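You operate a simulated robot arm through the tools that you are given. There is no shell and no other tool.

You are at the controls of a simulated robot arm. One attempt, no reset.

JOB
Check the red proof envelope under the template and set the offset dial to the shift shown.
Fine: light box on for the reading, off after it; the envelope stays in the slot, the template shut.

The check looks at the end state, three seconds after you hand in, the way a careful person would. Anything else that was tipped, shoved, dropped, spilled or broken makes it a failure.

ROBOT AND FRAMES
A 7-joint arm with a two-finger parallel gripper, fixed in place. Base frame: the origin is at the foot of the arm, x ahead of it, y to its left, z up. Lengths are in m, angles in rad, forces in N, time in s.
With the tool pointing down near the work surface it reaches from about 0.46 to 0.92 m from the base axis. Its first joint turns from -2.007 to 2.007 rad. Payload 3.91 kg.
Tool frame: the origin (TCP) lies between the finger pads and is the grasp point; the fingertips stand 0.03 m ahead of it; z points along the fingers, y is the line along which they close. Largest opening 0.11 m; finger width 0.02, thickness 0.01; the body of the gripper, 0.048 by 0.112 m, starts 0.055 m behind the TCP.
Orientation is that of the tool frame in the base frame, as [roll, pitch, yaw] about the fixed x, y, z axes, in that order (R = Rz(yaw) Ry(pitch) Rx(roll)). With the fingers straight down and closing along the base's y, the tool's x points along the base's -x, its y along +y and its z along -z.

CONTROLS
- The arm moves only by the tool nudge_tool. Its argument "moves" is a list of rows, each an object of numbers (a shift or turn left out is 0, a gripper value left out holds the last): "dx", "dy", "dz": the shift along the tool's x, y, z in m; "rx", "ry", "rz": the turn, a rotation vector about the tool's x, y, z in rad; "hand": the gripper command, from -1 (shut) to 1 (fully open), values between in proportion. In form: [{"dx": .., "dy": .., "dz": .., "rx": .., "ry": .., "rz": .., "hand": ..}, ...]. A call has 1 to 20 rows; each row shifts and turns the commanded pose from where the row before left it, along the tool's axes as they then stand. A row lasts 0.2 s, in which the tool goes at most 0.05 m and 0.15 rad; a call with a longer step from one row to the next is refused whole, and so is a gripper value outside its range. Where a pose cannot be reached the arm comes as near as it can. A force on the tool above 40 N (or 10 N above the force at the start of the call, whichever is more), or a blocked arm, ends the call early, and 0.2 s more pass. The fingers move at their own pace (about 0.153 m/s each) and stop on an object; they squeeze with about 25 N. The grip force told is the motor's: it shows also when the fingers shut on nothing. Time passes only in rows, and 0.2 s behind the last, so rows that do not move let the fingers close. The reply holds the time, the measured pose of the TCP, the force on the tool along the base axes, the opening and the grip force, in the units named above and with some noise, with the torque about the TCP (base axes, N m) and any sound that the robot's microphone picked up.
- Cameras (640 x 400 px; columns grow to the right, rows downward): "scene" is fixed at [0.0407, -0.4938, 1.3602]; the picture's right is [0.00, -1.00, 0.00], its down [-0.71, -0.00, -0.71] and it looks along [0.71, 0.00, -0.71] (base axes); focal length 288 px, centre (320, 200). "wrist" rides on the gripper at [0.073, 0.017, -0.103] in the tool frame; the picture's right is [-0.23, 0.97, 0.00], its down [-0.76, -0.18, -0.62] and it looks along [-0.61, -0.14, 0.78] (tool axes); focal length 222 px, centre (320, 200). There is no depth. A picture from a camera that has moved, and an enlarged one, comes with that camera's place and axes in the base frame and with its lens. The place of the scene camera against the robot may be out by one fixed shift of up to 0.025 m in any direction.
- get_image(camera): a new picture of that camera. No time passes.
- move_column(by): slides the trunk up (or, below 0, down) by that many m; the arm rides with it, the base frame stays. It gives what a move gives, with no picture.
- inspect(camera, box): a new picture of the part [left, top, right, bottom] of that camera's present view, enlarged. No time passes.
- finish_job(): hands the job in; it is judged then, once.

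Nothing tells you positions but the pictures and the camera data. Unless the task says otherwise, let go and move clear before handing in.

The tools are called after "Request:" by a JSON object that holds its "name" and its "arguments". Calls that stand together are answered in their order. nudge_tool: Moves the arm, as the interface text tells. Its arguments: {"type":"object","properties":{"moves":{"type":"array","items":{"type":"object","properties":{"dx":{"type":"number"},"dy":{"type":"number"},"dz":{"type":"number"},"rx":{"type":"number"},"ry":{"type":"number"},"rz":{"type":"number"},"hand":{"type":"number"}}}}},"required":["moves"]} The other tools are called the same way: move_column (by) slides the trunk up or down; get_image (camera) takes a picture; inspect (camera, box) takes an enlarged picture of a part of a camera's view; finish_job () hands the job in.

At the start:

```text
time: 0.0
tool_pos: [0.4836, -0.4577, 1.1305]
orientation: [-3.14, 0.001, -3.141]
force: [-1.0, -0.2, 0.6]
torque: [0.05, 0.01, 0.01]
opening: 0.1099
grip_force: 0.0
trunk travel left (down, up): [-0.725, 0.265]
```

scene: 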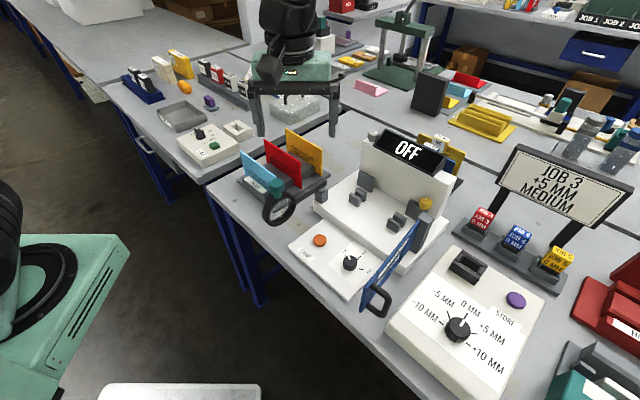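
wrist: 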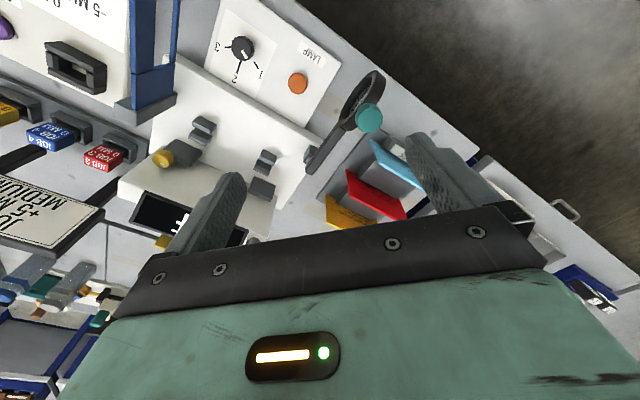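

I see a bench with a rack holding cyan/red/yellow envelopes, a light box with an OFF display, a hinged blue-framed template, a lamp button and dial, and an offset box with key slots. I'll look closer before moving.

Request:
{"name": "inspect", "arguments": {"camera": "scene", "box": [200, 110, 460, 310]}}

Request:
{"name": "inspect", "arguments": {"camera": "scene", "box": [370, 130, 640, 400]}}

Request:
{"name": "inspect", "arguments": {"camera": "wrist", "box": [100, 0, 440, 260]}}

Request:
{"name": "inspect", "arguments": {"camera": "scene", "box": [100, 20, 340, 170]}}

```text
2.00 times, centred on (330, 210) of scene
camera zoom: at [0.0407, -0.4938, 1.3602], right [0.0, -1.0, 0.0], down [-0.71, 0.0, -0.71], along [0.71, 0.0, -0.71], focal length 577 px, centre (300, 180)
```

zoom: 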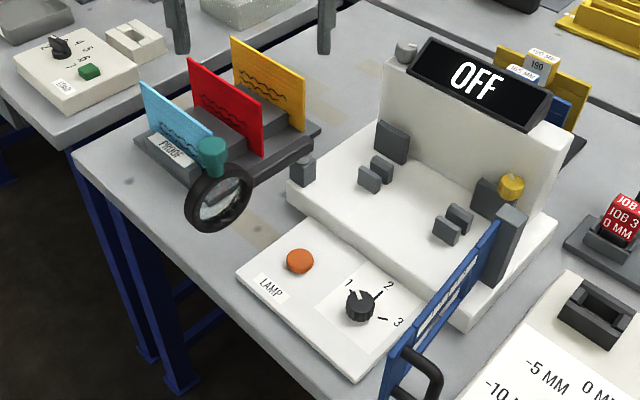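

```text
1.48 times, centred on (505, 265) of scene
camera zoom: at [0.0407, -0.4938, 1.3602], right [0.0, -1.0, 0.0], down [-0.71, 0.0, -0.71], along [0.71, 0.0, -0.71], focal length 427 px, centre (46, 104)
```

zoom: 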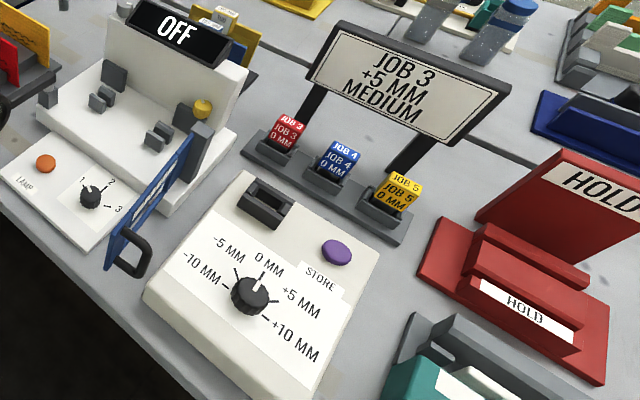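

```text
1.54 times, centred on (270, 130) of wrist
camera zoom: at [0.4126, -0.442, 1.235], right [0.23, 0.97, 0.0], down [0.76, -0.18, 0.62], along [0.61, -0.14, -0.78], focal length 342 px, centre (397, 308)
```

zoom: 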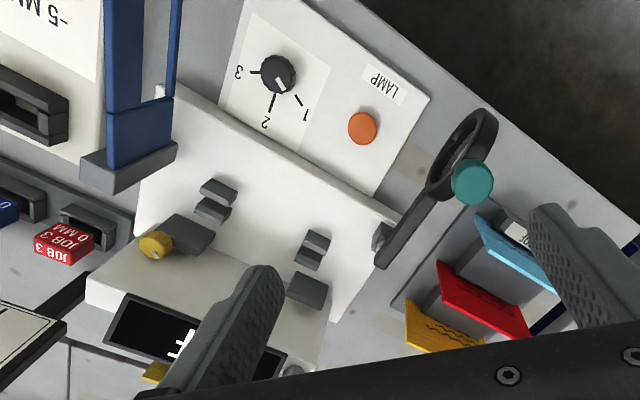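

```text
2.67 times, centred on (220, 95) of scene
camera zoom: at [0.0407, -0.4938, 1.3602], right [0.0, -1.0, 0.0], down [-0.71, 0.0, -0.71], along [0.71, 0.0, -0.71], focal length 769 px, centre (587, 480)
```

zoom: 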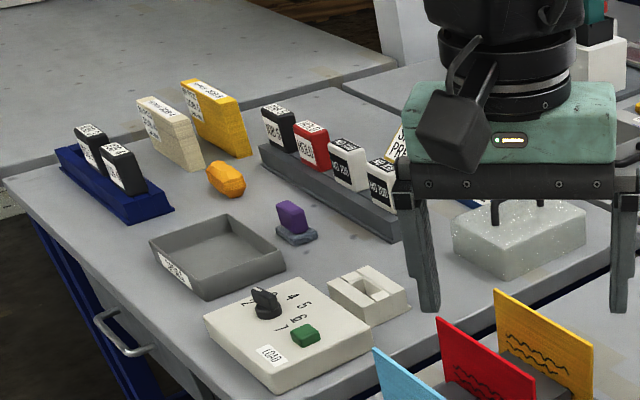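

The bench runs diagonally, roughly -48° from the robot's x axis, and the lamp button triangulates to about (0.49, -0.50, 0.76). I'll turn the tool to face the bench and lower it for a closer look.

Request:
{"name": "nudge_tool", "arguments": {"moves": [{"rz": 0.14, "dz": 0.02}, {"rz": 0.14, "dz": 0.02}, {"rz": 0.14, "dz": 0.02}, {"rz": 0.14, "dz": 0.02}, {"rz": 0.14, "dz": 0.02}, {"rz": 0.14, "dz": 0.02}, {}]}}

Request:
{"name": "get_image", "arguments": {"camera": "wrist"}}

Request:
{"name": "get_image", "arguments": {"camera": "scene"}}

```text
time: 1.6
tool_pos: [0.485, -0.4569, 1.0099]
orientation: [3.141, 0.001, 2.301]
force: [0.2, -0.3, -0.9]
torque: [-0.01, -0.02, 0.0]
opening: 0.1102
grip_force: 0.1
trunk travel left (down, up): [-0.725, 0.265]
```

```text
taken
camera wrist: at [0.45, -0.3937, 1.1137], right [0.88, 0.48, 0.0], down [0.38, -0.69, 0.62], along [0.3, -0.55, -0.78], focal length 222 px, centre (320, 200)
```

wrist: 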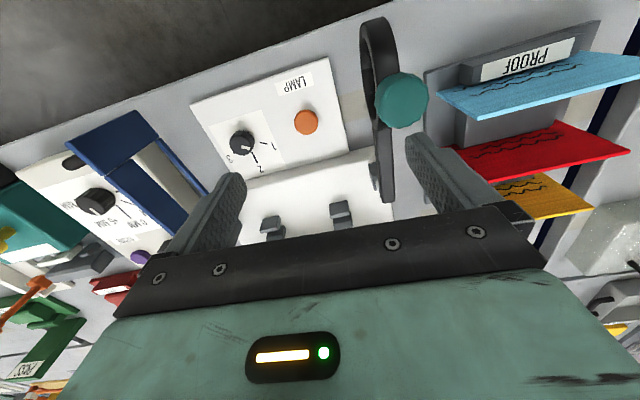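

```text
taken
```

scene: 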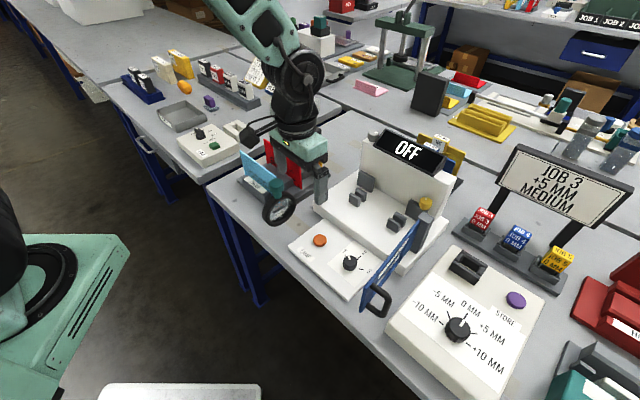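

The gripper body hides part of the wrist view, so I'll use strong zooms from the scene camera to understand the light box, the rack and the dial.

Request:
{"name": "inspect", "arguments": {"camera": "scene", "box": [300, 130, 460, 230]}}

Request:
{"name": "inspect", "arguments": {"camera": "scene", "box": [340, 200, 460, 320]}}

Request:
{"name": "inspect", "arguments": {"camera": "scene", "box": [220, 130, 340, 240]}}

Request:
{"name": "inspect", "arguments": {"camera": "wrist", "box": [340, 0, 640, 220]}}

Request:
{"name": "inspect", "arguments": {"camera": "scene", "box": [390, 220, 550, 390]}}

```text
4.00 times, centred on (380, 180) of scene
camera zoom: at [0.0407, -0.4938, 1.3602], right [0.0, -1.0, 0.0], down [-0.71, 0.0, -0.71], along [0.71, 0.0, -0.71], focal length 1153 px, centre (80, 280)
```

zoom: 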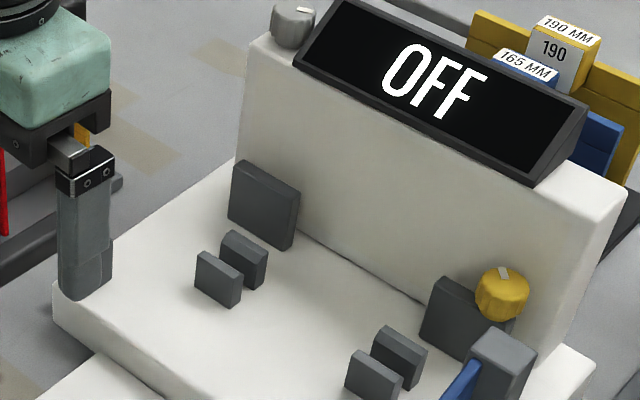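

```text
3.33 times, centred on (400, 260) of scene
camera zoom: at [0.0407, -0.4938, 1.3602], right [0.0, -1.0, 0.0], down [-0.71, 0.0, -0.71], along [0.71, 0.0, -0.71], focal length 961 px, centre (53, 0)
```

zoom: 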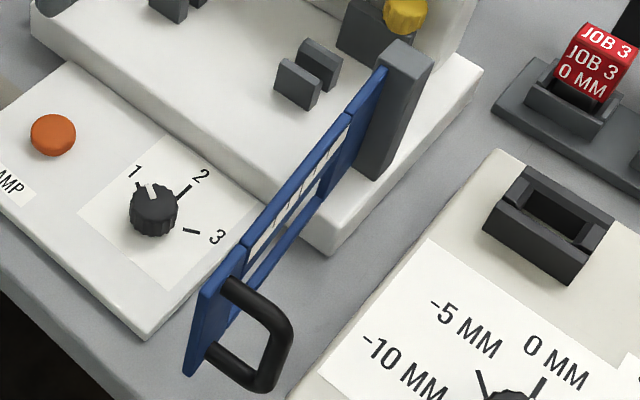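

```text
3.64 times, centred on (280, 185) of scene
camera zoom: at [0.0407, -0.4938, 1.3602], right [0.0, -1.0, 0.0], down [-0.71, 0.0, -0.71], along [0.71, 0.0, -0.71], focal length 1048 px, centre (466, 254)
```

zoom: 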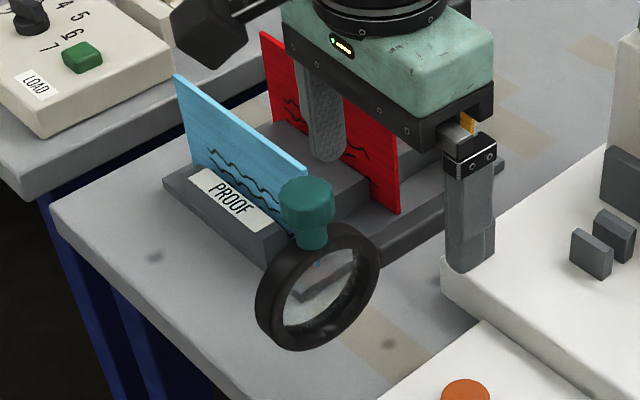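

```text
1.82 times, centred on (490, 110) of wrist
camera zoom: at [0.45, -0.3937, 1.1137], right [0.88, 0.48, 0.0], down [0.38, -0.69, 0.62], along [0.3, -0.55, -0.78], focal length 404 px, centre (11, 364)
```

zoom: 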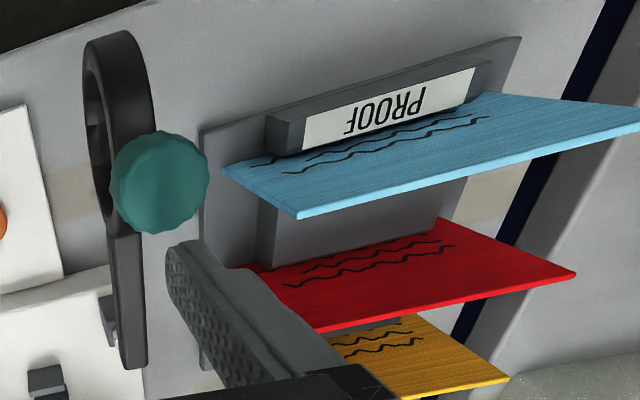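

```text
2.35 times, centred on (470, 305) of scene
camera zoom: at [0.0407, -0.4938, 1.3602], right [0.0, -1.0, 0.0], down [-0.71, 0.0, -0.71], along [0.71, 0.0, -0.71], focal length 678 px, centre (-33, -47)
```

zoom: 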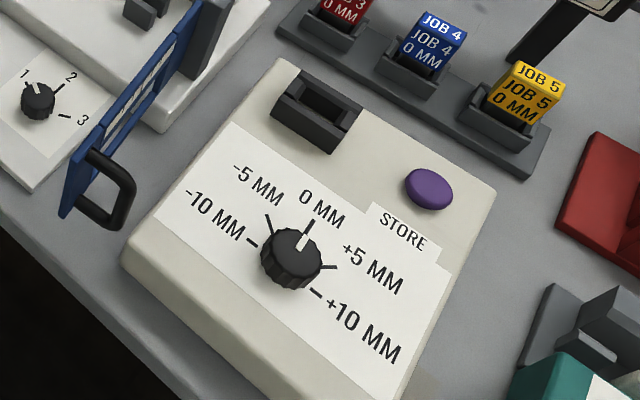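

I now read the layout as envelopes in a PROOF rack, a light box with two small slot clips, a blue template on a right-hand hinge post with a black handle, and a swinging lens. Next I'll take an overhead wrist view of the light box so I can triangulate.

Request:
{"name": "nudge_tool", "arguments": {"moves": [{"dz": -0.04}, {"dz": -0.04}, {"dz": -0.03, "dx": -0.03, "dy": -0.016}, {"dx": -0.03, "dy": -0.016}, {"dx": -0.03, "dy": -0.016}, {"dx": -0.03, "dy": -0.016}, {}]}}

Request:
{"name": "get_image", "arguments": {"camera": "wrist"}}

Request:
{"name": "inspect", "arguments": {"camera": "wrist", "box": [120, 0, 520, 250]}}

```text
time: 3.2
tool_pos: [0.5181, -0.5903, 1.123]
orientation: [3.138, -0.001, 2.305]
force: [0.6, -0.2, 0.5]
torque: [0.0, -0.02, 0.02]
opening: 0.11
grip_force: 0.0
trunk travel left (down, up): [-0.725, 0.265]
```

```text
taken
camera wrist: at [0.4822, -0.5258, 1.2259], right [0.88, 0.48, 0.0], down [0.38, -0.69, 0.62], along [0.3, -0.55, -0.78], focal length 222 px, centre (320, 200)
```

wrist: 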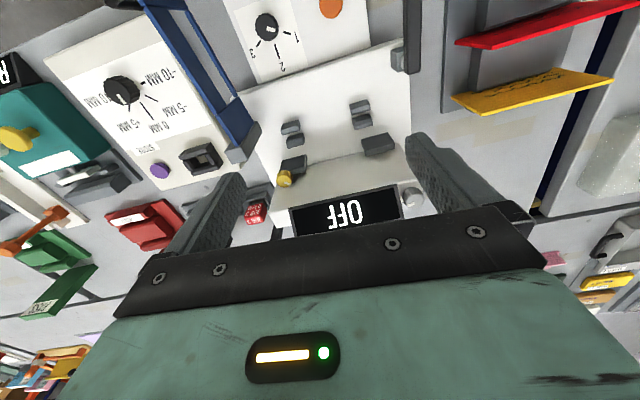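

```text
1.60 times, centred on (320, 125) of wrist
camera zoom: at [0.4822, -0.5258, 1.2259], right [0.88, 0.48, 0.0], down [0.38, -0.69, 0.62], along [0.3, -0.55, -0.78], focal length 355 px, centre (320, 320)
```

zoom: 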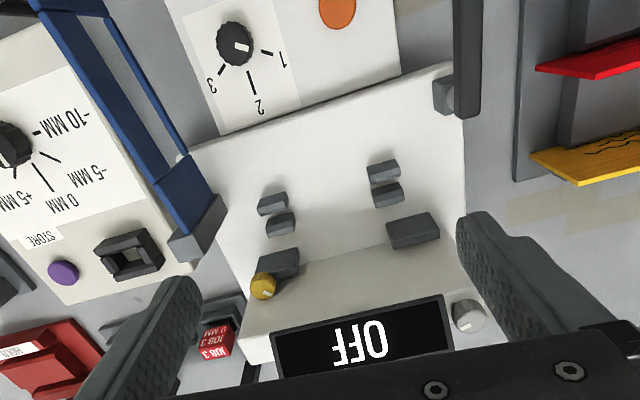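

From this view the two slot clips sit near (0.607, -0.602) and (0.515, -0.693), with the slot running at about 45°. I'll zoom in for the wall clearance, the posts and the template handle.

Request:
{"name": "inspect", "arguments": {"camera": "wrist", "box": [260, 80, 440, 190]}}

Request:
{"name": "inspect", "arguments": {"camera": "wrist", "box": [90, 0, 290, 180]}}

Request:
{"name": "inspect", "arguments": {"camera": "wrist", "box": [380, 0, 640, 150]}}

```text
3.56 times, centred on (350, 135) of wrist
camera zoom: at [0.4822, -0.5258, 1.2259], right [0.88, 0.48, 0.0], down [0.38, -0.69, 0.62], along [0.3, -0.55, -0.78], focal length 790 px, centre (213, 431)
```

zoom: 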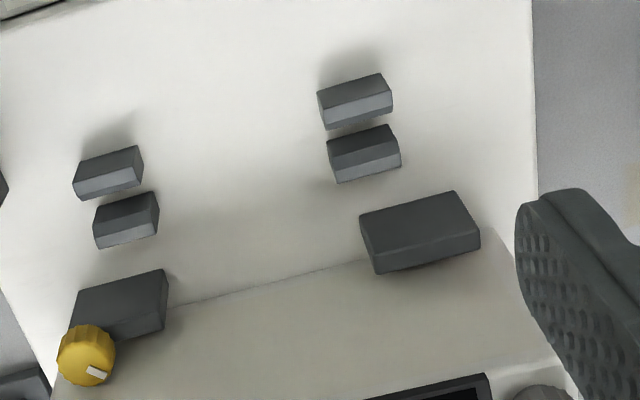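

```text
2.22 times, centred on (190, 90) of wrist
camera zoom: at [0.4822, -0.5258, 1.2259], right [0.88, 0.48, 0.0], down [0.38, -0.69, 0.62], along [0.3, -0.55, -0.78], focal length 494 px, centre (609, 444)
```

zoom: 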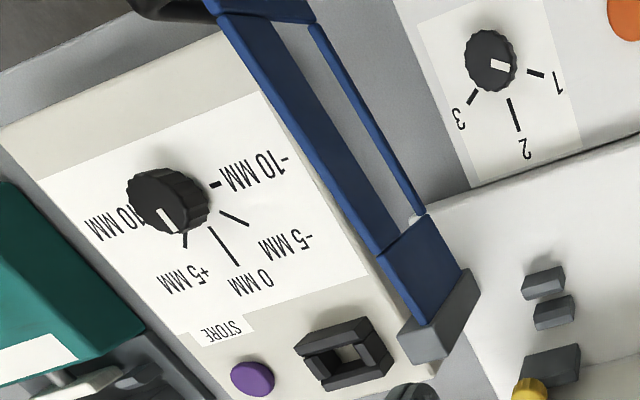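

```text
2.46 times, centred on (510, 75) of wrist
camera zoom: at [0.4822, -0.5258, 1.2259], right [0.88, 0.48, 0.0], down [0.38, -0.69, 0.62], along [0.3, -0.55, -0.78], focal length 547 px, centre (-148, 508)
```

zoom: 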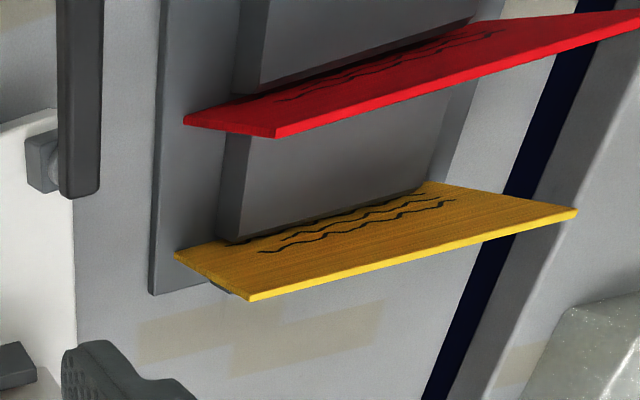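

The slot centre comes out at about (0.566, -0.653) with the wall roughly 0.08 m behind it, which leaves room for the gripper. I'll move over to look at the envelope rack.

Request:
{"name": "nudge_tool", "arguments": {"moves": [{"dx": 0.021, "dy": 0.041, "dz": 0.004}, {"dx": 0.021, "dy": 0.041, "dz": 0.004}, {"dx": 0.021, "dy": 0.041, "dz": 0.004}, {"dx": 0.021, "dy": 0.041, "dz": 0.004}, {"dx": 0.021, "dy": 0.041, "dz": 0.004}, {"dx": 0.021, "dy": 0.041, "dz": 0.004}, {}]}}

Request:
{"name": "get_image", "arguments": {"camera": "wrist"}}

Request:
{"name": "inspect", "arguments": {"camera": "wrist", "box": [180, 0, 480, 200]}}

Request:
{"name": "get_image", "arguments": {"camera": "scene"}}

```text
time: 4.8
tool_pos: [0.6142, -0.3319, 1.0988]
orientation: [3.14, 0.0, 2.303]
force: [1.0, 0.0, 1.1]
torque: [0.04, -0.01, -0.03]
opening: 0.11
grip_force: 0.1
trunk travel left (down, up): [-0.725, 0.265]
```

```text
taken
camera wrist: at [0.5805, -0.2672, 1.2026], right [0.88, 0.48, 0.0], down [0.38, -0.69, 0.62], along [0.3, -0.55, -0.78], focal length 222 px, centre (320, 200)
```

wrist: 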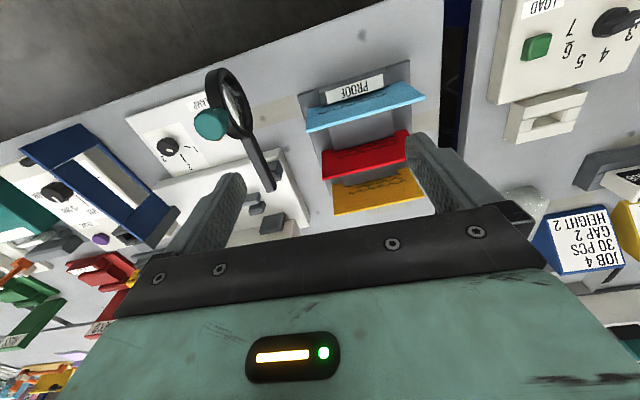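

```text
2.00 times, centred on (330, 100) of wrist
camera zoom: at [0.5805, -0.2672, 1.2026], right [0.88, 0.48, 0.0], down [0.38, -0.69, 0.62], along [0.3, -0.55, -0.78], focal length 444 px, centre (300, 400)
```

zoom: 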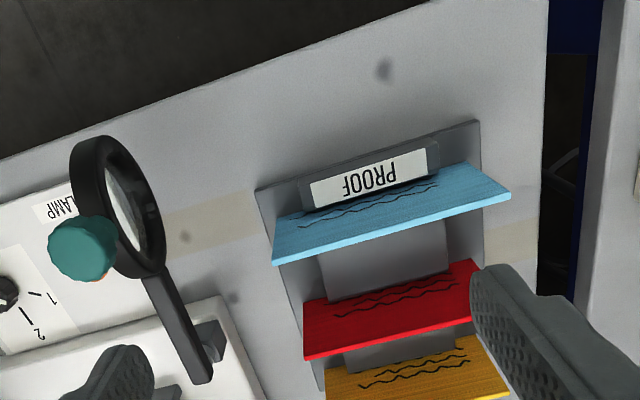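

```text
taken
```

scene: 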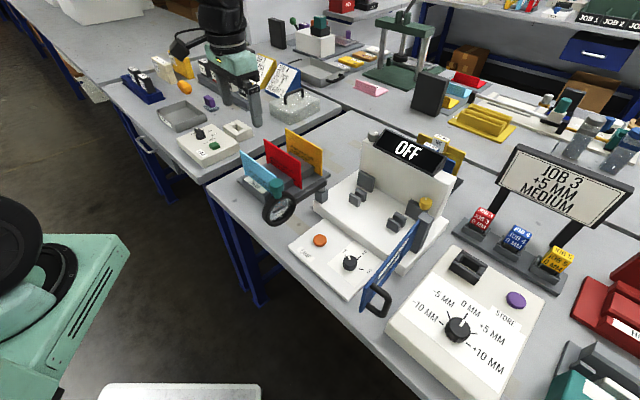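

The red envelope's top right corner triangulates consistently to (0.682, -0.443, 0.889), and it is about 0.165 m wide at 45°, so its top centre is near (0.740, -0.385). I'll rotate the gripper to pinch across the card and move above it.

Request:
{"name": "nudge_tool", "arguments": {"moves": [{"rz": -0.1348, "hand": 0.1}, {"rz": -0.1348}, {"rz": -0.1348}, {"rz": -0.1348}, {"rz": -0.1348}, {"rz": -0.1348}, {"rz": -0.1348}, {"rz": -0.1348}, {"rz": -0.1348}, {"rz": -0.1348}, {"rz": -0.1348}, {"rz": -0.1348}, {"dx": -0.0174, "dy": -0.042}, {"dx": -0.0174, "dy": -0.042}, {"dx": -0.0174, "dy": -0.042}, {}]}}

Request:
{"name": "get_image", "arguments": {"camera": "wrist"}}

Request:
{"name": "get_image", "arguments": {"camera": "scene"}}

```text
time: 8.2
tool_pos: [0.7408, -0.3853, 1.0961]
orientation: [-3.141, 0.002, -2.364]
force: [0.5, 0.4, -0.2]
torque: [0.0, 0.01, 0.0]
opening: 0.0606
grip_force: 0.0
trunk travel left (down, up): [-0.725, 0.265]
```

```text
taken
camera wrist: at [0.6789, -0.425, 1.2004], right [-0.52, 0.85, 0.0], down [0.67, 0.41, 0.62], along [0.53, 0.33, -0.78], focal length 222 px, centre (320, 200)
```

wrist: 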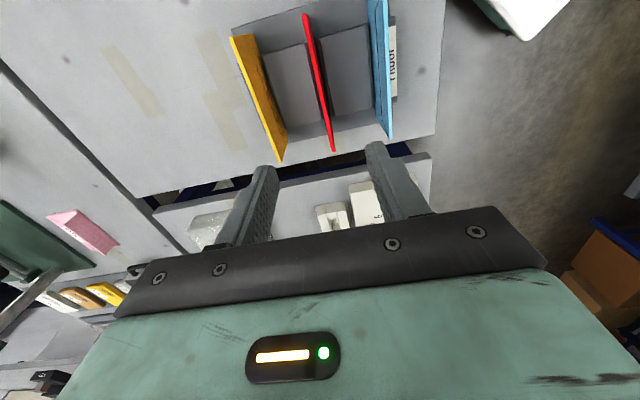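

```text
taken
```

scene: 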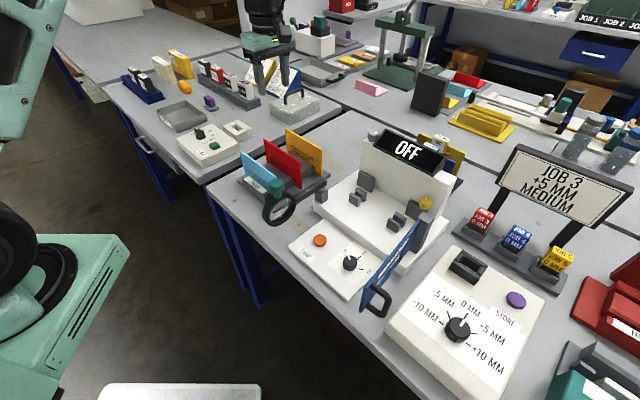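

The red card seen edge-on confirms the gripper is centred on it to within a millimetre or so. I'll descend part way and check again.

Request:
{"name": "nudge_tool", "arguments": {"moves": [{"dz": 0.036}, {"dz": 0.036}, {"dz": 0.036}, {"dz": 0.036}, {}]}}

Request:
{"name": "get_image", "arguments": {"camera": "wrist"}}

Request:
{"name": "inspect", "arguments": {"camera": "scene", "box": [220, 80, 360, 230]}}

```text
time: 9.4
tool_pos: [0.7427, -0.3841, 0.9543]
orientation: [3.141, 0.003, -2.361]
force: [0.5, -0.8, -0.6]
torque: [-0.04, 0.01, 0.0]
opening: 0.0606
grip_force: 0.0
trunk travel left (down, up): [-0.725, 0.265]
```

```text
taken
camera wrist: at [0.6801, -0.4242, 1.0578], right [-0.52, 0.85, 0.0], down [0.67, 0.41, 0.62], along [0.53, 0.33, -0.78], focal length 222 px, centre (320, 200)
```

wrist: 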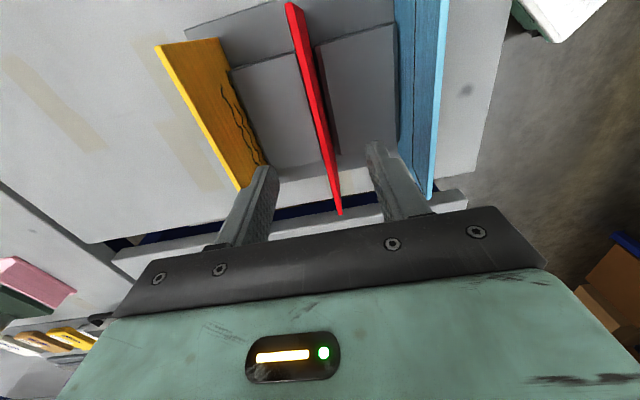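

```text
2.67 times, centred on (290, 155) of scene
camera zoom: at [0.0407, -0.4938, 1.3602], right [0.0, -1.0, 0.0], down [-0.71, 0.0, -0.71], along [0.71, 0.0, -0.71], focal length 769 px, centre (400, 320)
```

zoom: 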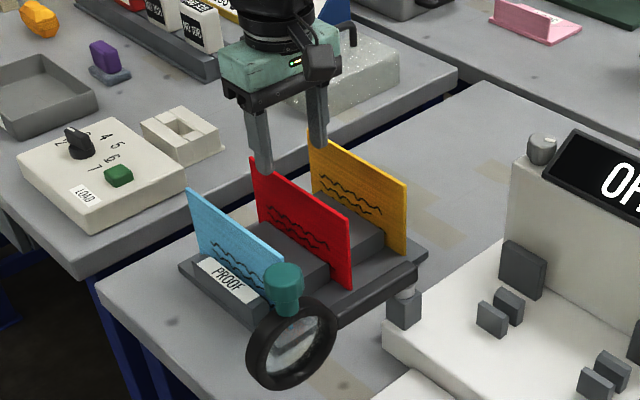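

The fingers straddle the red card cleanly, with the cyan and yellow cards clear on either side. I'll go down to the grasp height, checking force, and close.

Request:
{"name": "nudge_tool", "arguments": {"moves": [{"dz": 0.02}, {"dz": 0.02}, {"dz": 0.02}, {"dz": 0.018}, {}]}}

Request:
{"name": "get_image", "arguments": {"camera": "wrist"}}

```text
time: 10.6
tool_pos: [0.7432, -0.384, 0.8746]
orientation: [3.141, 0.003, -2.364]
force: [0.1, -0.1, -0.7]
torque: [0.01, 0.02, -0.06]
opening: 0.0606
grip_force: 0.2
trunk travel left (down, up): [-0.725, 0.265]
```

```text
taken
camera wrist: at [0.6794, -0.4246, 0.9786], right [-0.52, 0.85, 0.0], down [0.67, 0.41, 0.62], along [0.53, 0.33, -0.78], focal length 222 px, centre (320, 200)
```

wrist: 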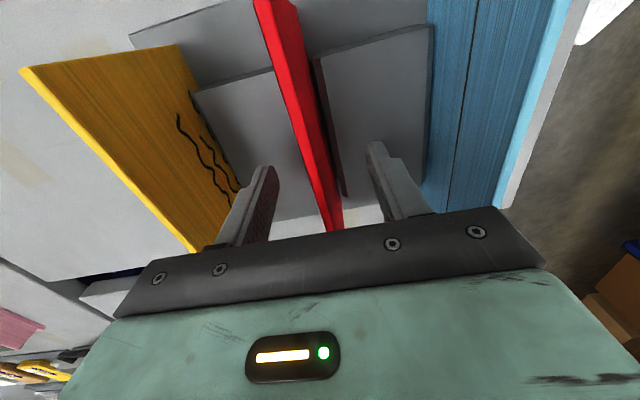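

Request:
{"name": "nudge_tool", "arguments": {"moves": [{"hand": -1}, {"hand": -1}, {"hand": -1}, {"hand": -1}]}}

Request:
{"name": "get_image", "arguments": {"camera": "wrist"}}

```text
time: 11.6
tool_pos: [0.741, -0.3856, 0.8743]
orientation: [-3.14, 0.002, -2.362]
force: [0.1, 0.3, -0.1]
torque: [0.01, 0.0, 0.03]
opening: 0.0037
grip_force: 25.1
trunk travel left (down, up): [-0.725, 0.265]
```

```text
taken
camera wrist: at [0.6793, -0.4246, 0.9786], right [-0.52, 0.85, 0.0], down [0.67, 0.41, 0.62], along [0.53, 0.33, -0.78], focal length 222 px, centre (320, 200)
```

wrist: 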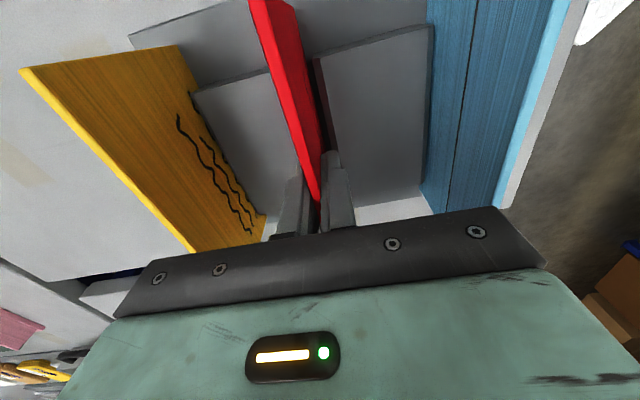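

The card is gripped (3.7 mm thick). I'll lift it straight up.

Request:
{"name": "nudge_tool", "arguments": {"moves": [{"dz": -0.015}, {"dz": -0.02}, {"dz": -0.025}, {"dz": -0.03}, {"dz": -0.035}, {"dz": -0.035}, {"dz": -0.035}, {"dz": -0.035}, {"dz": -0.025}, {}]}}

Request:
{"name": "get_image", "arguments": {"camera": "wrist"}}

Request:
{"name": "get_image", "arguments": {"camera": "scene"}}

```text
time: 13.8
tool_pos: [0.7402, -0.3834, 1.1299]
orientation: [3.141, 0.002, -2.363]
force: [0.7, -0.2, 0.1]
torque: [0.01, -0.02, -0.01]
opening: 0.0037
grip_force: 25.1
trunk travel left (down, up): [-0.725, 0.265]
```

```text
taken
camera wrist: at [0.6781, -0.4227, 1.2343], right [-0.52, 0.85, 0.0], down [0.67, 0.41, 0.62], along [0.53, 0.33, -0.78], focal length 222 px, centre (320, 200)
```

wrist: 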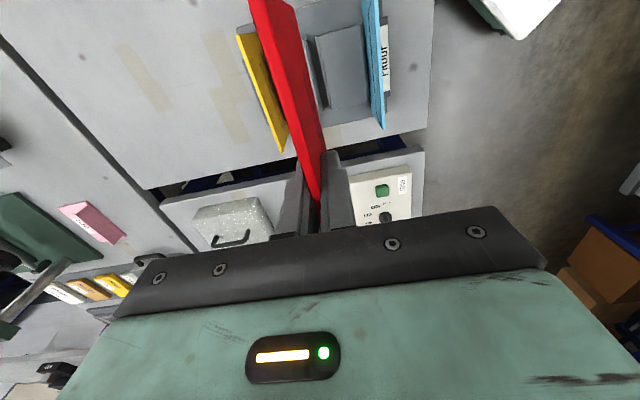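

```text
taken
```

scene: 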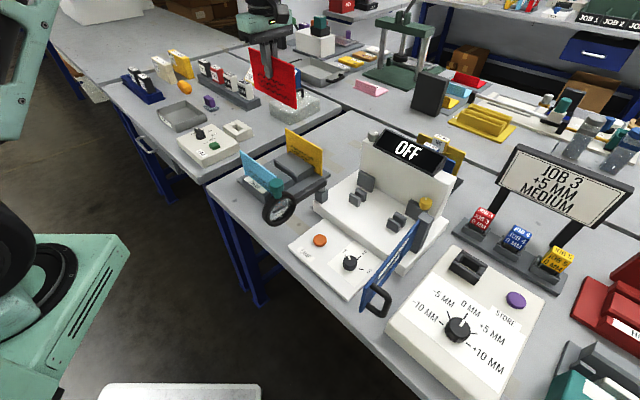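

The card is out and nothing else in the rack moved. I'll carry it above the light box slot at a safe height.

Request:
{"name": "nudge_tool", "arguments": {"moves": [{"dx": 0.0392, "dy": -0.0088}, {"dx": 0.0392, "dy": -0.0088}, {"dx": 0.0392, "dy": -0.0088}, {"dx": 0.0392, "dy": -0.0088}, {"dx": 0.0392, "dy": -0.0088}, {"dx": 0.0392, "dy": -0.0088}, {"dx": 0.0392, "dy": -0.0088}, {"dx": 0.0392, "dy": -0.0088}, {}, {}]}}

Request:
{"name": "get_image", "arguments": {"camera": "wrist"}}

Request:
{"name": "inspect", "arguments": {"camera": "wrist", "box": [180, 0, 420, 200]}}

Request:
{"name": "inspect", "arguments": {"camera": "scene", "box": [280, 70, 480, 270]}}

```text
time: 16.0
tool_pos: [0.5683, -0.6552, 1.1283]
orientation: [-3.141, 0.002, -2.363]
force: [0.0, -0.8, -0.1]
torque: [0.02, 0.03, 0.03]
opening: 0.0036
grip_force: 24.7
trunk travel left (down, up): [-0.725, 0.265]
```

```text
taken
camera wrist: at [0.5057, -0.6949, 1.2328], right [-0.52, 0.85, 0.0], down [0.67, 0.41, 0.62], along [0.53, 0.33, -0.78], focal length 222 px, centre (320, 200)
```

wrist: 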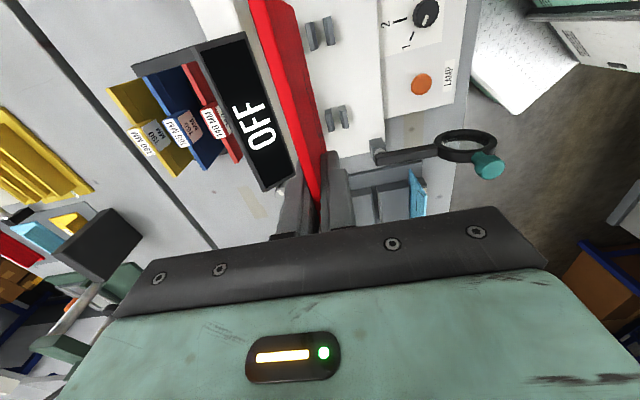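

```text
2.00 times, centred on (300, 100) of wrist
camera zoom: at [0.5057, -0.6949, 1.2328], right [-0.52, 0.85, 0.0], down [0.67, 0.41, 0.62], along [0.53, 0.33, -0.78], focal length 444 px, centre (360, 400)
```

zoom: 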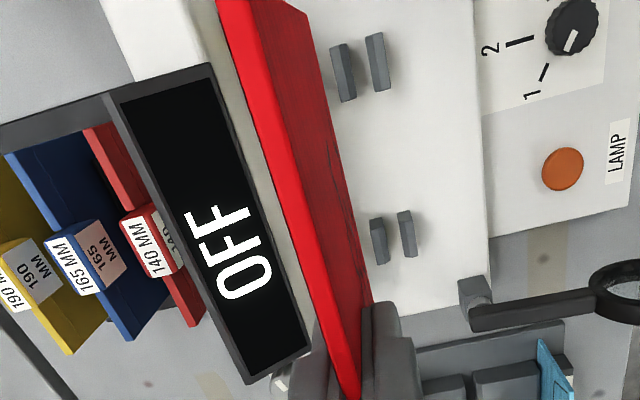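

```text
2.00 times, centred on (380, 170) of scene
camera zoom: at [0.0407, -0.4938, 1.3602], right [0.0, -1.0, 0.0], down [-0.71, 0.0, -0.71], along [0.71, 0.0, -0.71], focal length 577 px, centre (200, 260)
```

zoom: 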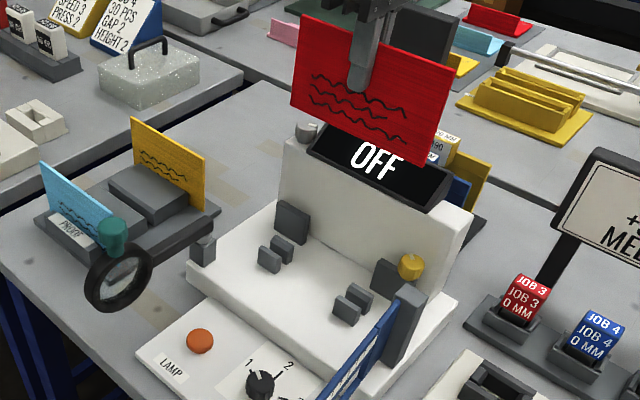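

I can see both slot clips below the held card. I'll zoom in further to measure the gap.

Request:
{"name": "inspect", "arguments": {"camera": "wrist", "box": [290, 5, 350, 65]}}

Request:
{"name": "inspect", "arguments": {"camera": "wrist", "box": [300, 90, 360, 150]}}

```text
6.67 times, centred on (320, 35) of wrist
camera zoom: at [0.5057, -0.6949, 1.2328], right [-0.52, 0.85, 0.0], down [0.67, 0.41, 0.62], along [0.53, 0.33, -0.78], focal length 1481 px, centre (320, 1300)
```

zoom: 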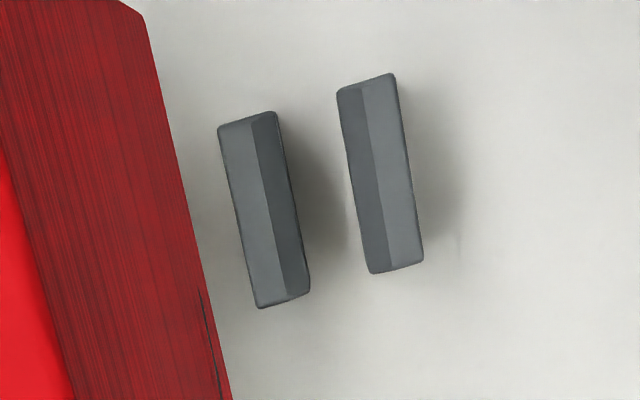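

```text
6.67 times, centred on (330, 120) of wrist
camera zoom: at [0.5057, -0.6949, 1.2328], right [-0.52, 0.85, 0.0], down [0.67, 0.41, 0.62], along [0.53, 0.33, -0.78], focal length 1481 px, centre (253, 733)
```

zoom: 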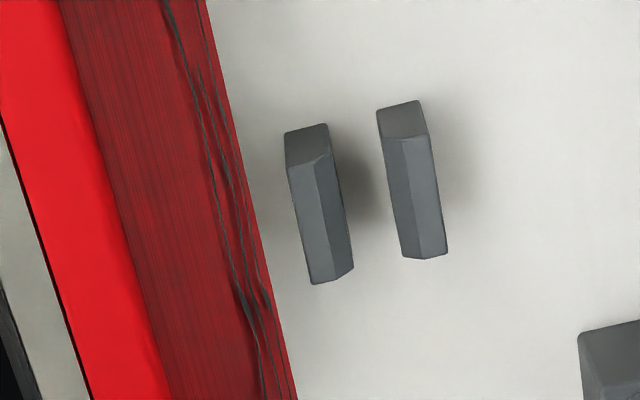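

Matching both views puts the clip tops at z≈0.845, with slot centres at (0.517, -0.688) and (0.604, -0.600). I'll shift about 13 mm forward, descend part way and measure again.

Request:
{"name": "nudge_tool", "arguments": {"moves": [{"dx": -0.0023, "dy": 0.013, "rz": -0.01}, {}, {"dz": 0.03}, {"dz": 0.03}, {"dz": 0.03}, {"dz": 0.02}, {}, {}]}}

Request:
{"name": "get_image", "arguments": {"camera": "wrist"}}

Request:
{"name": "inspect", "arguments": {"camera": "wrist", "box": [240, 0, 400, 110]}}

Request:
{"name": "inspect", "arguments": {"camera": "scene", "box": [320, 110, 480, 250]}}

```text
time: 17.8
tool_pos: [0.5609, -0.6454, 1.0206]
orientation: [3.14, 0.001, -2.353]
force: [0.0, 0.7, -0.2]
torque: [0.02, 0.03, -0.02]
opening: 0.004
grip_force: 25.1
trunk travel left (down, up): [-0.725, 0.265]
```

```text
taken
camera wrist: at [0.4974, -0.6851, 1.1247], right [-0.53, 0.85, 0.0], down [0.66, 0.41, 0.62], along [0.53, 0.33, -0.78], focal length 222 px, centre (320, 200)
```

wrist: 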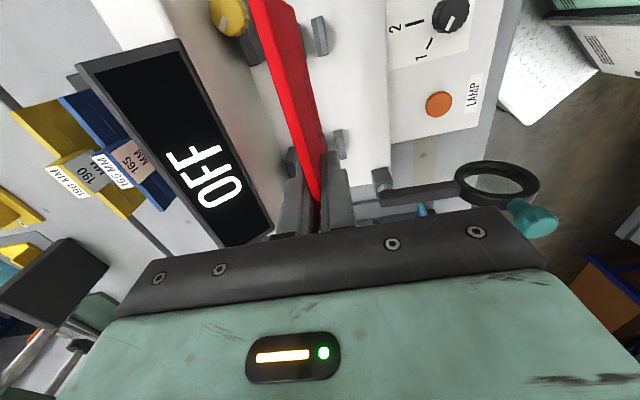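

```text
3.64 times, centred on (320, 55) of wrist
camera zoom: at [0.4974, -0.6851, 1.1247], right [-0.53, 0.85, 0.0], down [0.66, 0.41, 0.62], along [0.53, 0.33, -0.78], focal length 808 px, centre (320, 727)
```

zoom: 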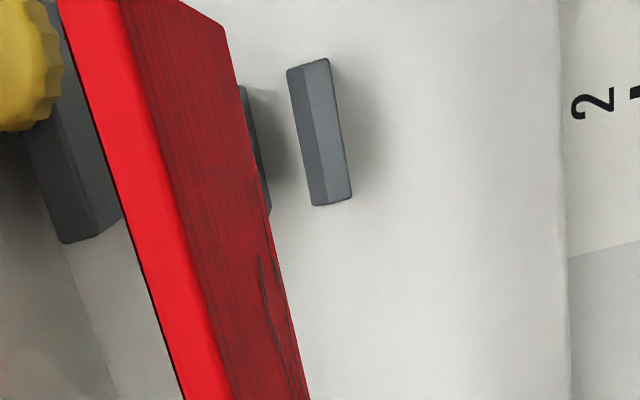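

```text
2.86 times, centred on (400, 180) of scene
camera zoom: at [0.0407, -0.4938, 1.3602], right [0.0, -1.0, 0.0], down [-0.71, 0.0, -0.71], along [0.71, 0.0, -0.71], focal length 824 px, centre (91, 257)
```

zoom: 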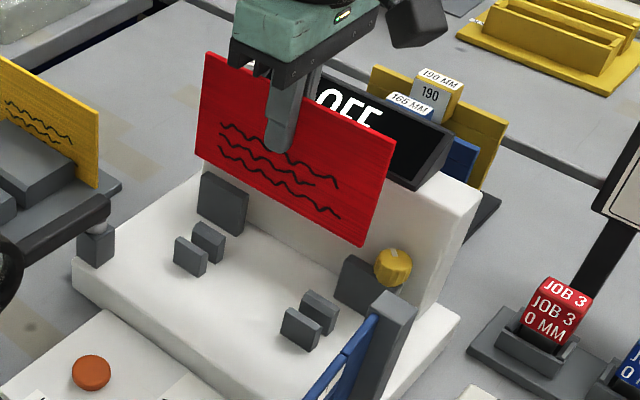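

The card's lower edge lines up with the slot to within about 2 mm. I'll descend further and stop just above the clips.

Request:
{"name": "nudge_tool", "arguments": {"moves": [{"dz": 0.02}, {"dz": 0.02}, {"dz": 0.02}, {"dz": 0.015}, {}, {}]}}

Request:
{"name": "inspect", "arguments": {"camera": "wrist", "box": [200, 0, 400, 180]}}

Request:
{"name": "inspect", "arguments": {"camera": "scene", "box": [320, 130, 460, 240]}}

```text
time: 19.2
tool_pos: [0.5602, -0.6431, 0.9443]
orientation: [-3.14, 0.001, -2.353]
force: [-0.2, -0.4, 0.4]
torque: [0.03, -0.02, -0.02]
opening: 0.0038
grip_force: 25.2
trunk travel left (down, up): [-0.725, 0.265]
```

```text
2.22 times, centred on (300, 90) of wrist
camera zoom: at [0.4981, -0.6837, 1.0488], right [-0.53, 0.85, 0.0], down [0.66, 0.41, 0.62], along [0.53, 0.33, -0.78], focal length 494 px, centre (364, 444)
```

zoom: 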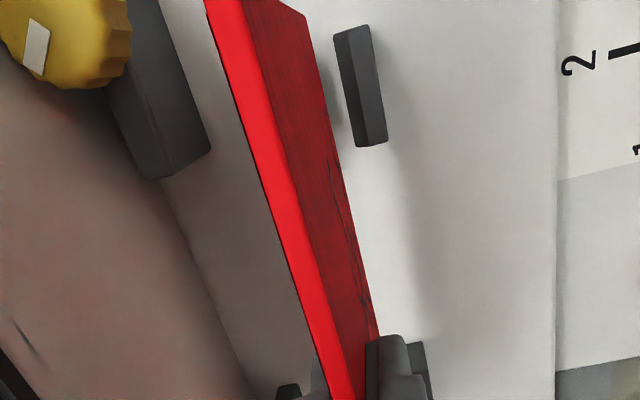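

```text
3.64 times, centred on (390, 185) of scene
camera zoom: at [0.0407, -0.4938, 1.3602], right [0.0, -1.0, 0.0], down [-0.71, 0.0, -0.71], along [0.71, 0.0, -0.71], focal length 1048 px, centre (66, 254)
```

zoom: 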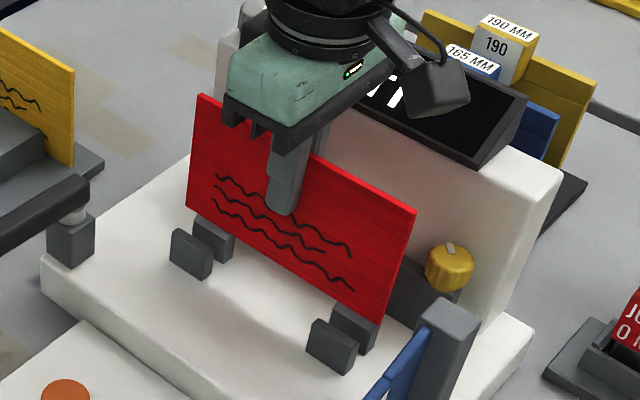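

The card hangs centred between the front and rear clips. I'll lower it slowly into the slot, checking for contact.

Request:
{"name": "nudge_tool", "arguments": {"moves": [{"dz": 0.006}, {"dz": 0.006}, {"dz": 0.004}, {}]}}

Request:
{"name": "inspect", "arguments": {"camera": "scene", "box": [320, 130, 460, 240]}}

Request:
{"name": "inspect", "arguments": {"camera": "wrist", "box": [240, 0, 400, 110]}}

```text
time: 20.2
tool_pos: [0.5598, -0.6444, 0.9288]
orientation: [3.14, 0.0, -2.353]
force: [-0.1, -0.5, 0.0]
torque: [-0.02, -0.02, 0.0]
opening: 0.0039
grip_force: 24.7
trunk travel left (down, up): [-0.725, 0.265]
```

```text
3.64 times, centred on (390, 185) of scene
camera zoom: at [0.0407, -0.4938, 1.3602], right [0.0, -1.0, 0.0], down [-0.71, 0.0, -0.71], along [0.71, 0.0, -0.71], focal length 1048 px, centre (66, 254)
```

zoom: 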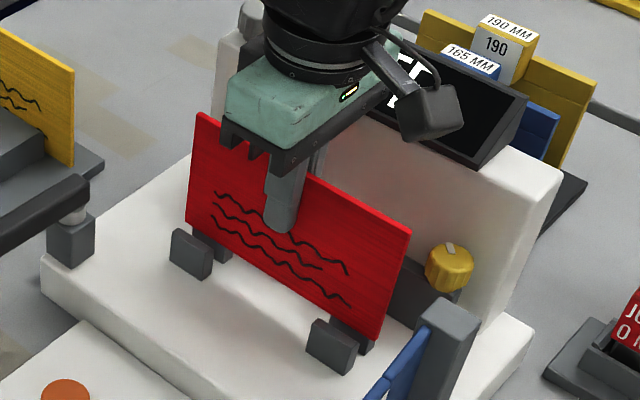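

```text
3.64 times, centred on (320, 55) of wrist
camera zoom: at [0.4978, -0.6844, 1.0331], right [-0.53, 0.85, 0.0], down [0.66, 0.41, 0.62], along [0.53, 0.33, -0.78], focal length 808 px, centre (320, 727)
```

zoom: 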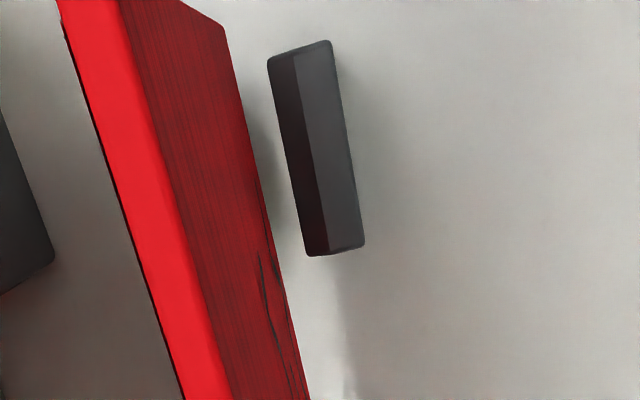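

Request:
{"name": "nudge_tool", "arguments": {"moves": [{"dz": 0.004}, {"dz": 0.004}, {"dz": 0.004}, {}]}}

Request:
{"name": "inspect", "arguments": {"camera": "scene", "box": [320, 130, 460, 240]}}

Request:
{"name": "inspect", "arguments": {"camera": "wrist", "box": [240, 0, 400, 110]}}

```text
time: 21.2
tool_pos: [0.5594, -0.6439, 0.9176]
orientation: [-3.141, 0.002, -2.355]
force: [0.2, -0.2, -0.9]
torque: [0.0, -0.02, -0.01]
opening: 0.0038
grip_force: 25.1
trunk travel left (down, up): [-0.725, 0.265]
```

```text
3.64 times, centred on (390, 185) of scene
camera zoom: at [0.0407, -0.4938, 1.3602], right [0.0, -1.0, 0.0], down [-0.71, 0.0, -0.71], along [0.71, 0.0, -0.71], focal length 1048 px, centre (66, 254)
```

zoom: 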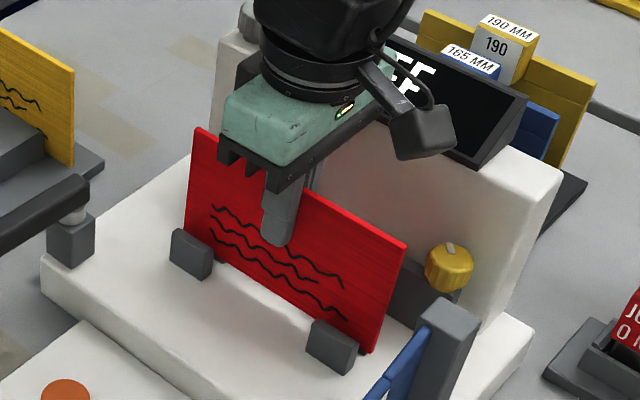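

```text
3.64 times, centred on (320, 55) of wrist
camera zoom: at [0.4975, -0.6841, 1.0207], right [-0.53, 0.85, 0.0], down [0.66, 0.41, 0.62], along [0.53, 0.33, -0.78], focal length 808 px, centre (320, 727)
```

zoom: 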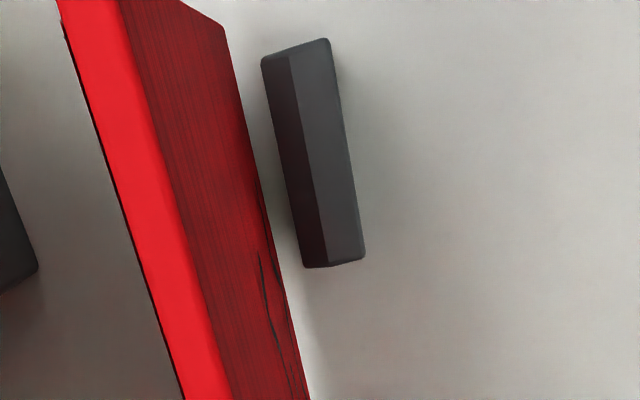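

The lower edge is now inside the slot. I'll continue in small steps until I feel the base.

Request:
{"name": "nudge_tool", "arguments": {"moves": [{"dz": 0.003}, {"dz": 0.003}, {}]}}

Request:
{"name": "nudge_tool", "arguments": {"moves": [{"dz": 0.003}, {"dz": 0.002}, {}]}}

Request:
{"name": "inspect", "arguments": {"camera": "scene", "box": [320, 130, 460, 240]}}

```text
time: 22.0
tool_pos: [0.56, -0.6452, 0.9113]
orientation: [-3.14, 0.003, -2.353]
force: [-0.2, 0.1, -0.2]
torque: [0.01, 0.05, 0.0]
opening: 0.0039
grip_force: 24.5
trunk travel left (down, up): [-0.725, 0.265]
```

```text
time: 22.8
tool_pos: [0.5583, -0.6443, 0.9044]
orientation: [3.14, 0.002, -2.353]
force: [0.4, 0.4, 0.3]
torque: [0.0, 0.05, -0.03]
opening: 0.004
grip_force: 25.2
trunk travel left (down, up): [-0.725, 0.265]
```

```text
3.64 times, centred on (390, 185) of scene
camera zoom: at [0.0407, -0.4938, 1.3602], right [0.0, -1.0, 0.0], down [-0.71, 0.0, -0.71], along [0.71, 0.0, -0.71], focal length 1048 px, centre (66, 254)
```

zoom: 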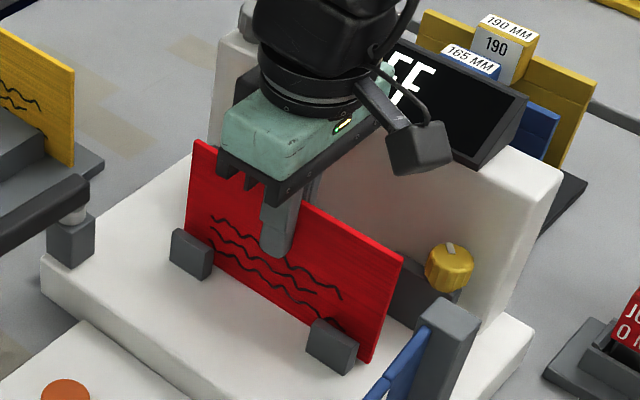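

Request:
{"name": "nudge_tool", "arguments": {"moves": [{"dz": 0.003}, {"dz": 0.002}, {}]}}

Request:
{"name": "nudge_tool", "arguments": {"moves": [{"dz": 0.002}, {"dz": 0.002}, {}]}}

Request:
{"name": "inspect", "arguments": {"camera": "scene", "box": [320, 130, 460, 240]}}

Request:
{"name": "inspect", "arguments": {"camera": "wrist", "box": [240, 0, 400, 110]}}

```text
time: 23.6
tool_pos: [0.5608, -0.6448, 0.9029]
orientation: [-3.139, 0.001, -2.353]
force: [0.0, 2.3, 10.4]
torque: [0.19, 0.11, 0.0]
opening: 0.0037
grip_force: 25.2
trunk travel left (down, up): [-0.725, 0.265]
```

```text
time: 24.4
tool_pos: [0.5597, -0.6444, 0.8993]
orientation: [-3.137, 0.002, -2.354]
force: [0.2, 2.5, 30.1]
torque: [0.05, 0.05, 0.02]
opening: 0.0038
grip_force: 25.4
trunk travel left (down, up): [-0.725, 0.265]
```

```text
3.64 times, centred on (390, 185) of scene
camera zoom: at [0.0407, -0.4938, 1.3602], right [0.0, -1.0, 0.0], down [-0.71, 0.0, -0.71], along [0.71, 0.0, -0.71], focal length 1048 px, centre (66, 254)
```

zoom: 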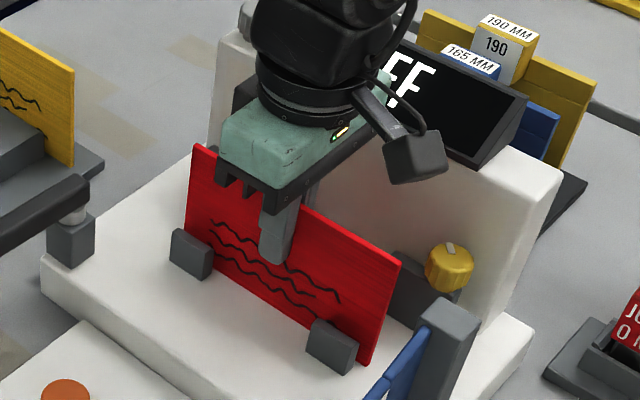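

```text
3.64 times, centred on (320, 55) of wrist
camera zoom: at [0.4975, -0.6843, 1.0036], right [-0.53, 0.85, 0.0], down [0.66, 0.42, 0.62], along [0.53, 0.33, -0.78], focal length 808 px, centre (320, 727)
```

zoom: 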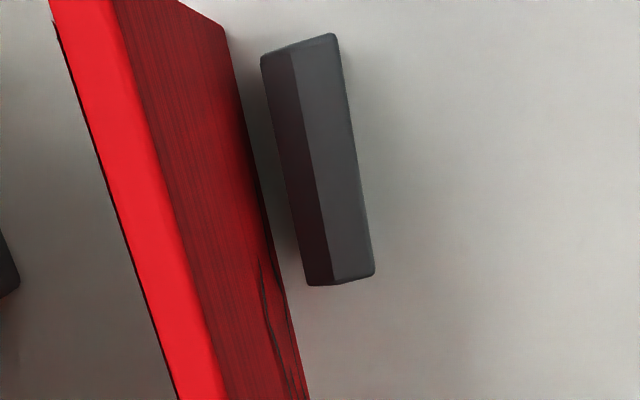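

The card has bottomed on the base (contact at TCP z≈0.903). I'll ease off the pressing force, then open the fingers slightly and rise clear.

Request:
{"name": "nudge_tool", "arguments": {"moves": [{"dz": -0.0035}, {}]}}

Request:
{"name": "nudge_tool", "arguments": {"moves": [{"hand": -0.75}, {"hand": -0.5}, {"hand": -0.4}, {}]}}

Request:
{"name": "inspect", "arguments": {"camera": "scene", "box": [320, 130, 460, 240]}}

Request:
{"name": "get_image", "arguments": {"camera": "wrist"}}

```text
time: 25.0
tool_pos: [0.5597, -0.6445, 0.8997]
orientation: [3.141, -0.001, -2.355]
force: [2.5, -4.1, 11.1]
torque: [-0.37, -0.14, 0.02]
opening: 0.0038
grip_force: 25.0
trunk travel left (down, up): [-0.725, 0.265]
```

```text
time: 26.0
tool_pos: [0.5605, -0.6448, 0.9006]
orientation: [3.141, 0.002, -2.354]
force: [-0.8, -0.1, 0.0]
torque: [0.04, 0.01, 0.03]
opening: 0.0329
grip_force: 0.0
trunk travel left (down, up): [-0.725, 0.265]
```

```text
3.64 times, centred on (390, 185) of scene
camera zoom: at [0.0407, -0.4938, 1.3602], right [0.0, -1.0, 0.0], down [-0.71, 0.0, -0.71], along [0.71, 0.0, -0.71], focal length 1048 px, centre (66, 254)
```

zoom: 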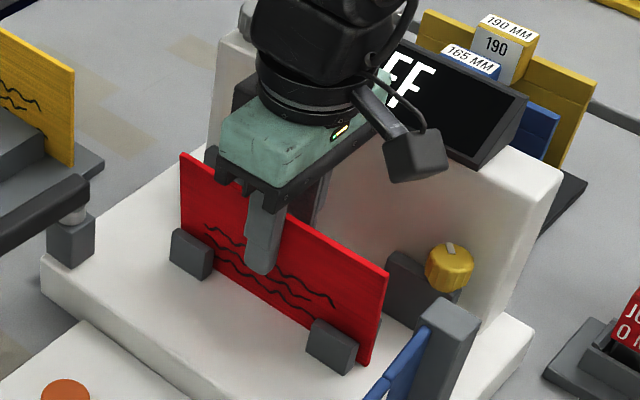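

```text
taken
camera wrist: at [0.4979, -0.6842, 1.0043], right [-0.53, 0.85, 0.0], down [0.66, 0.41, 0.62], along [0.53, 0.33, -0.78], focal length 222 px, centre (320, 200)
```

wrist: 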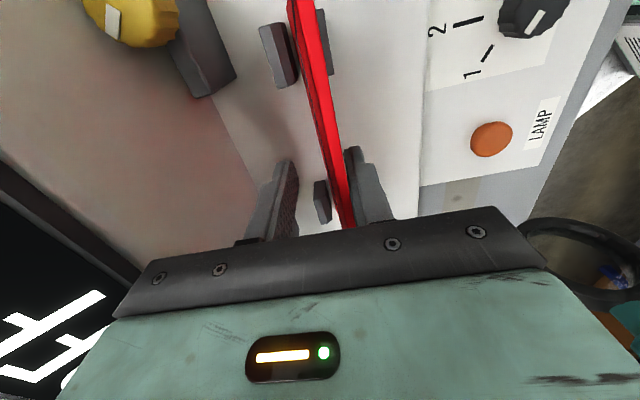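

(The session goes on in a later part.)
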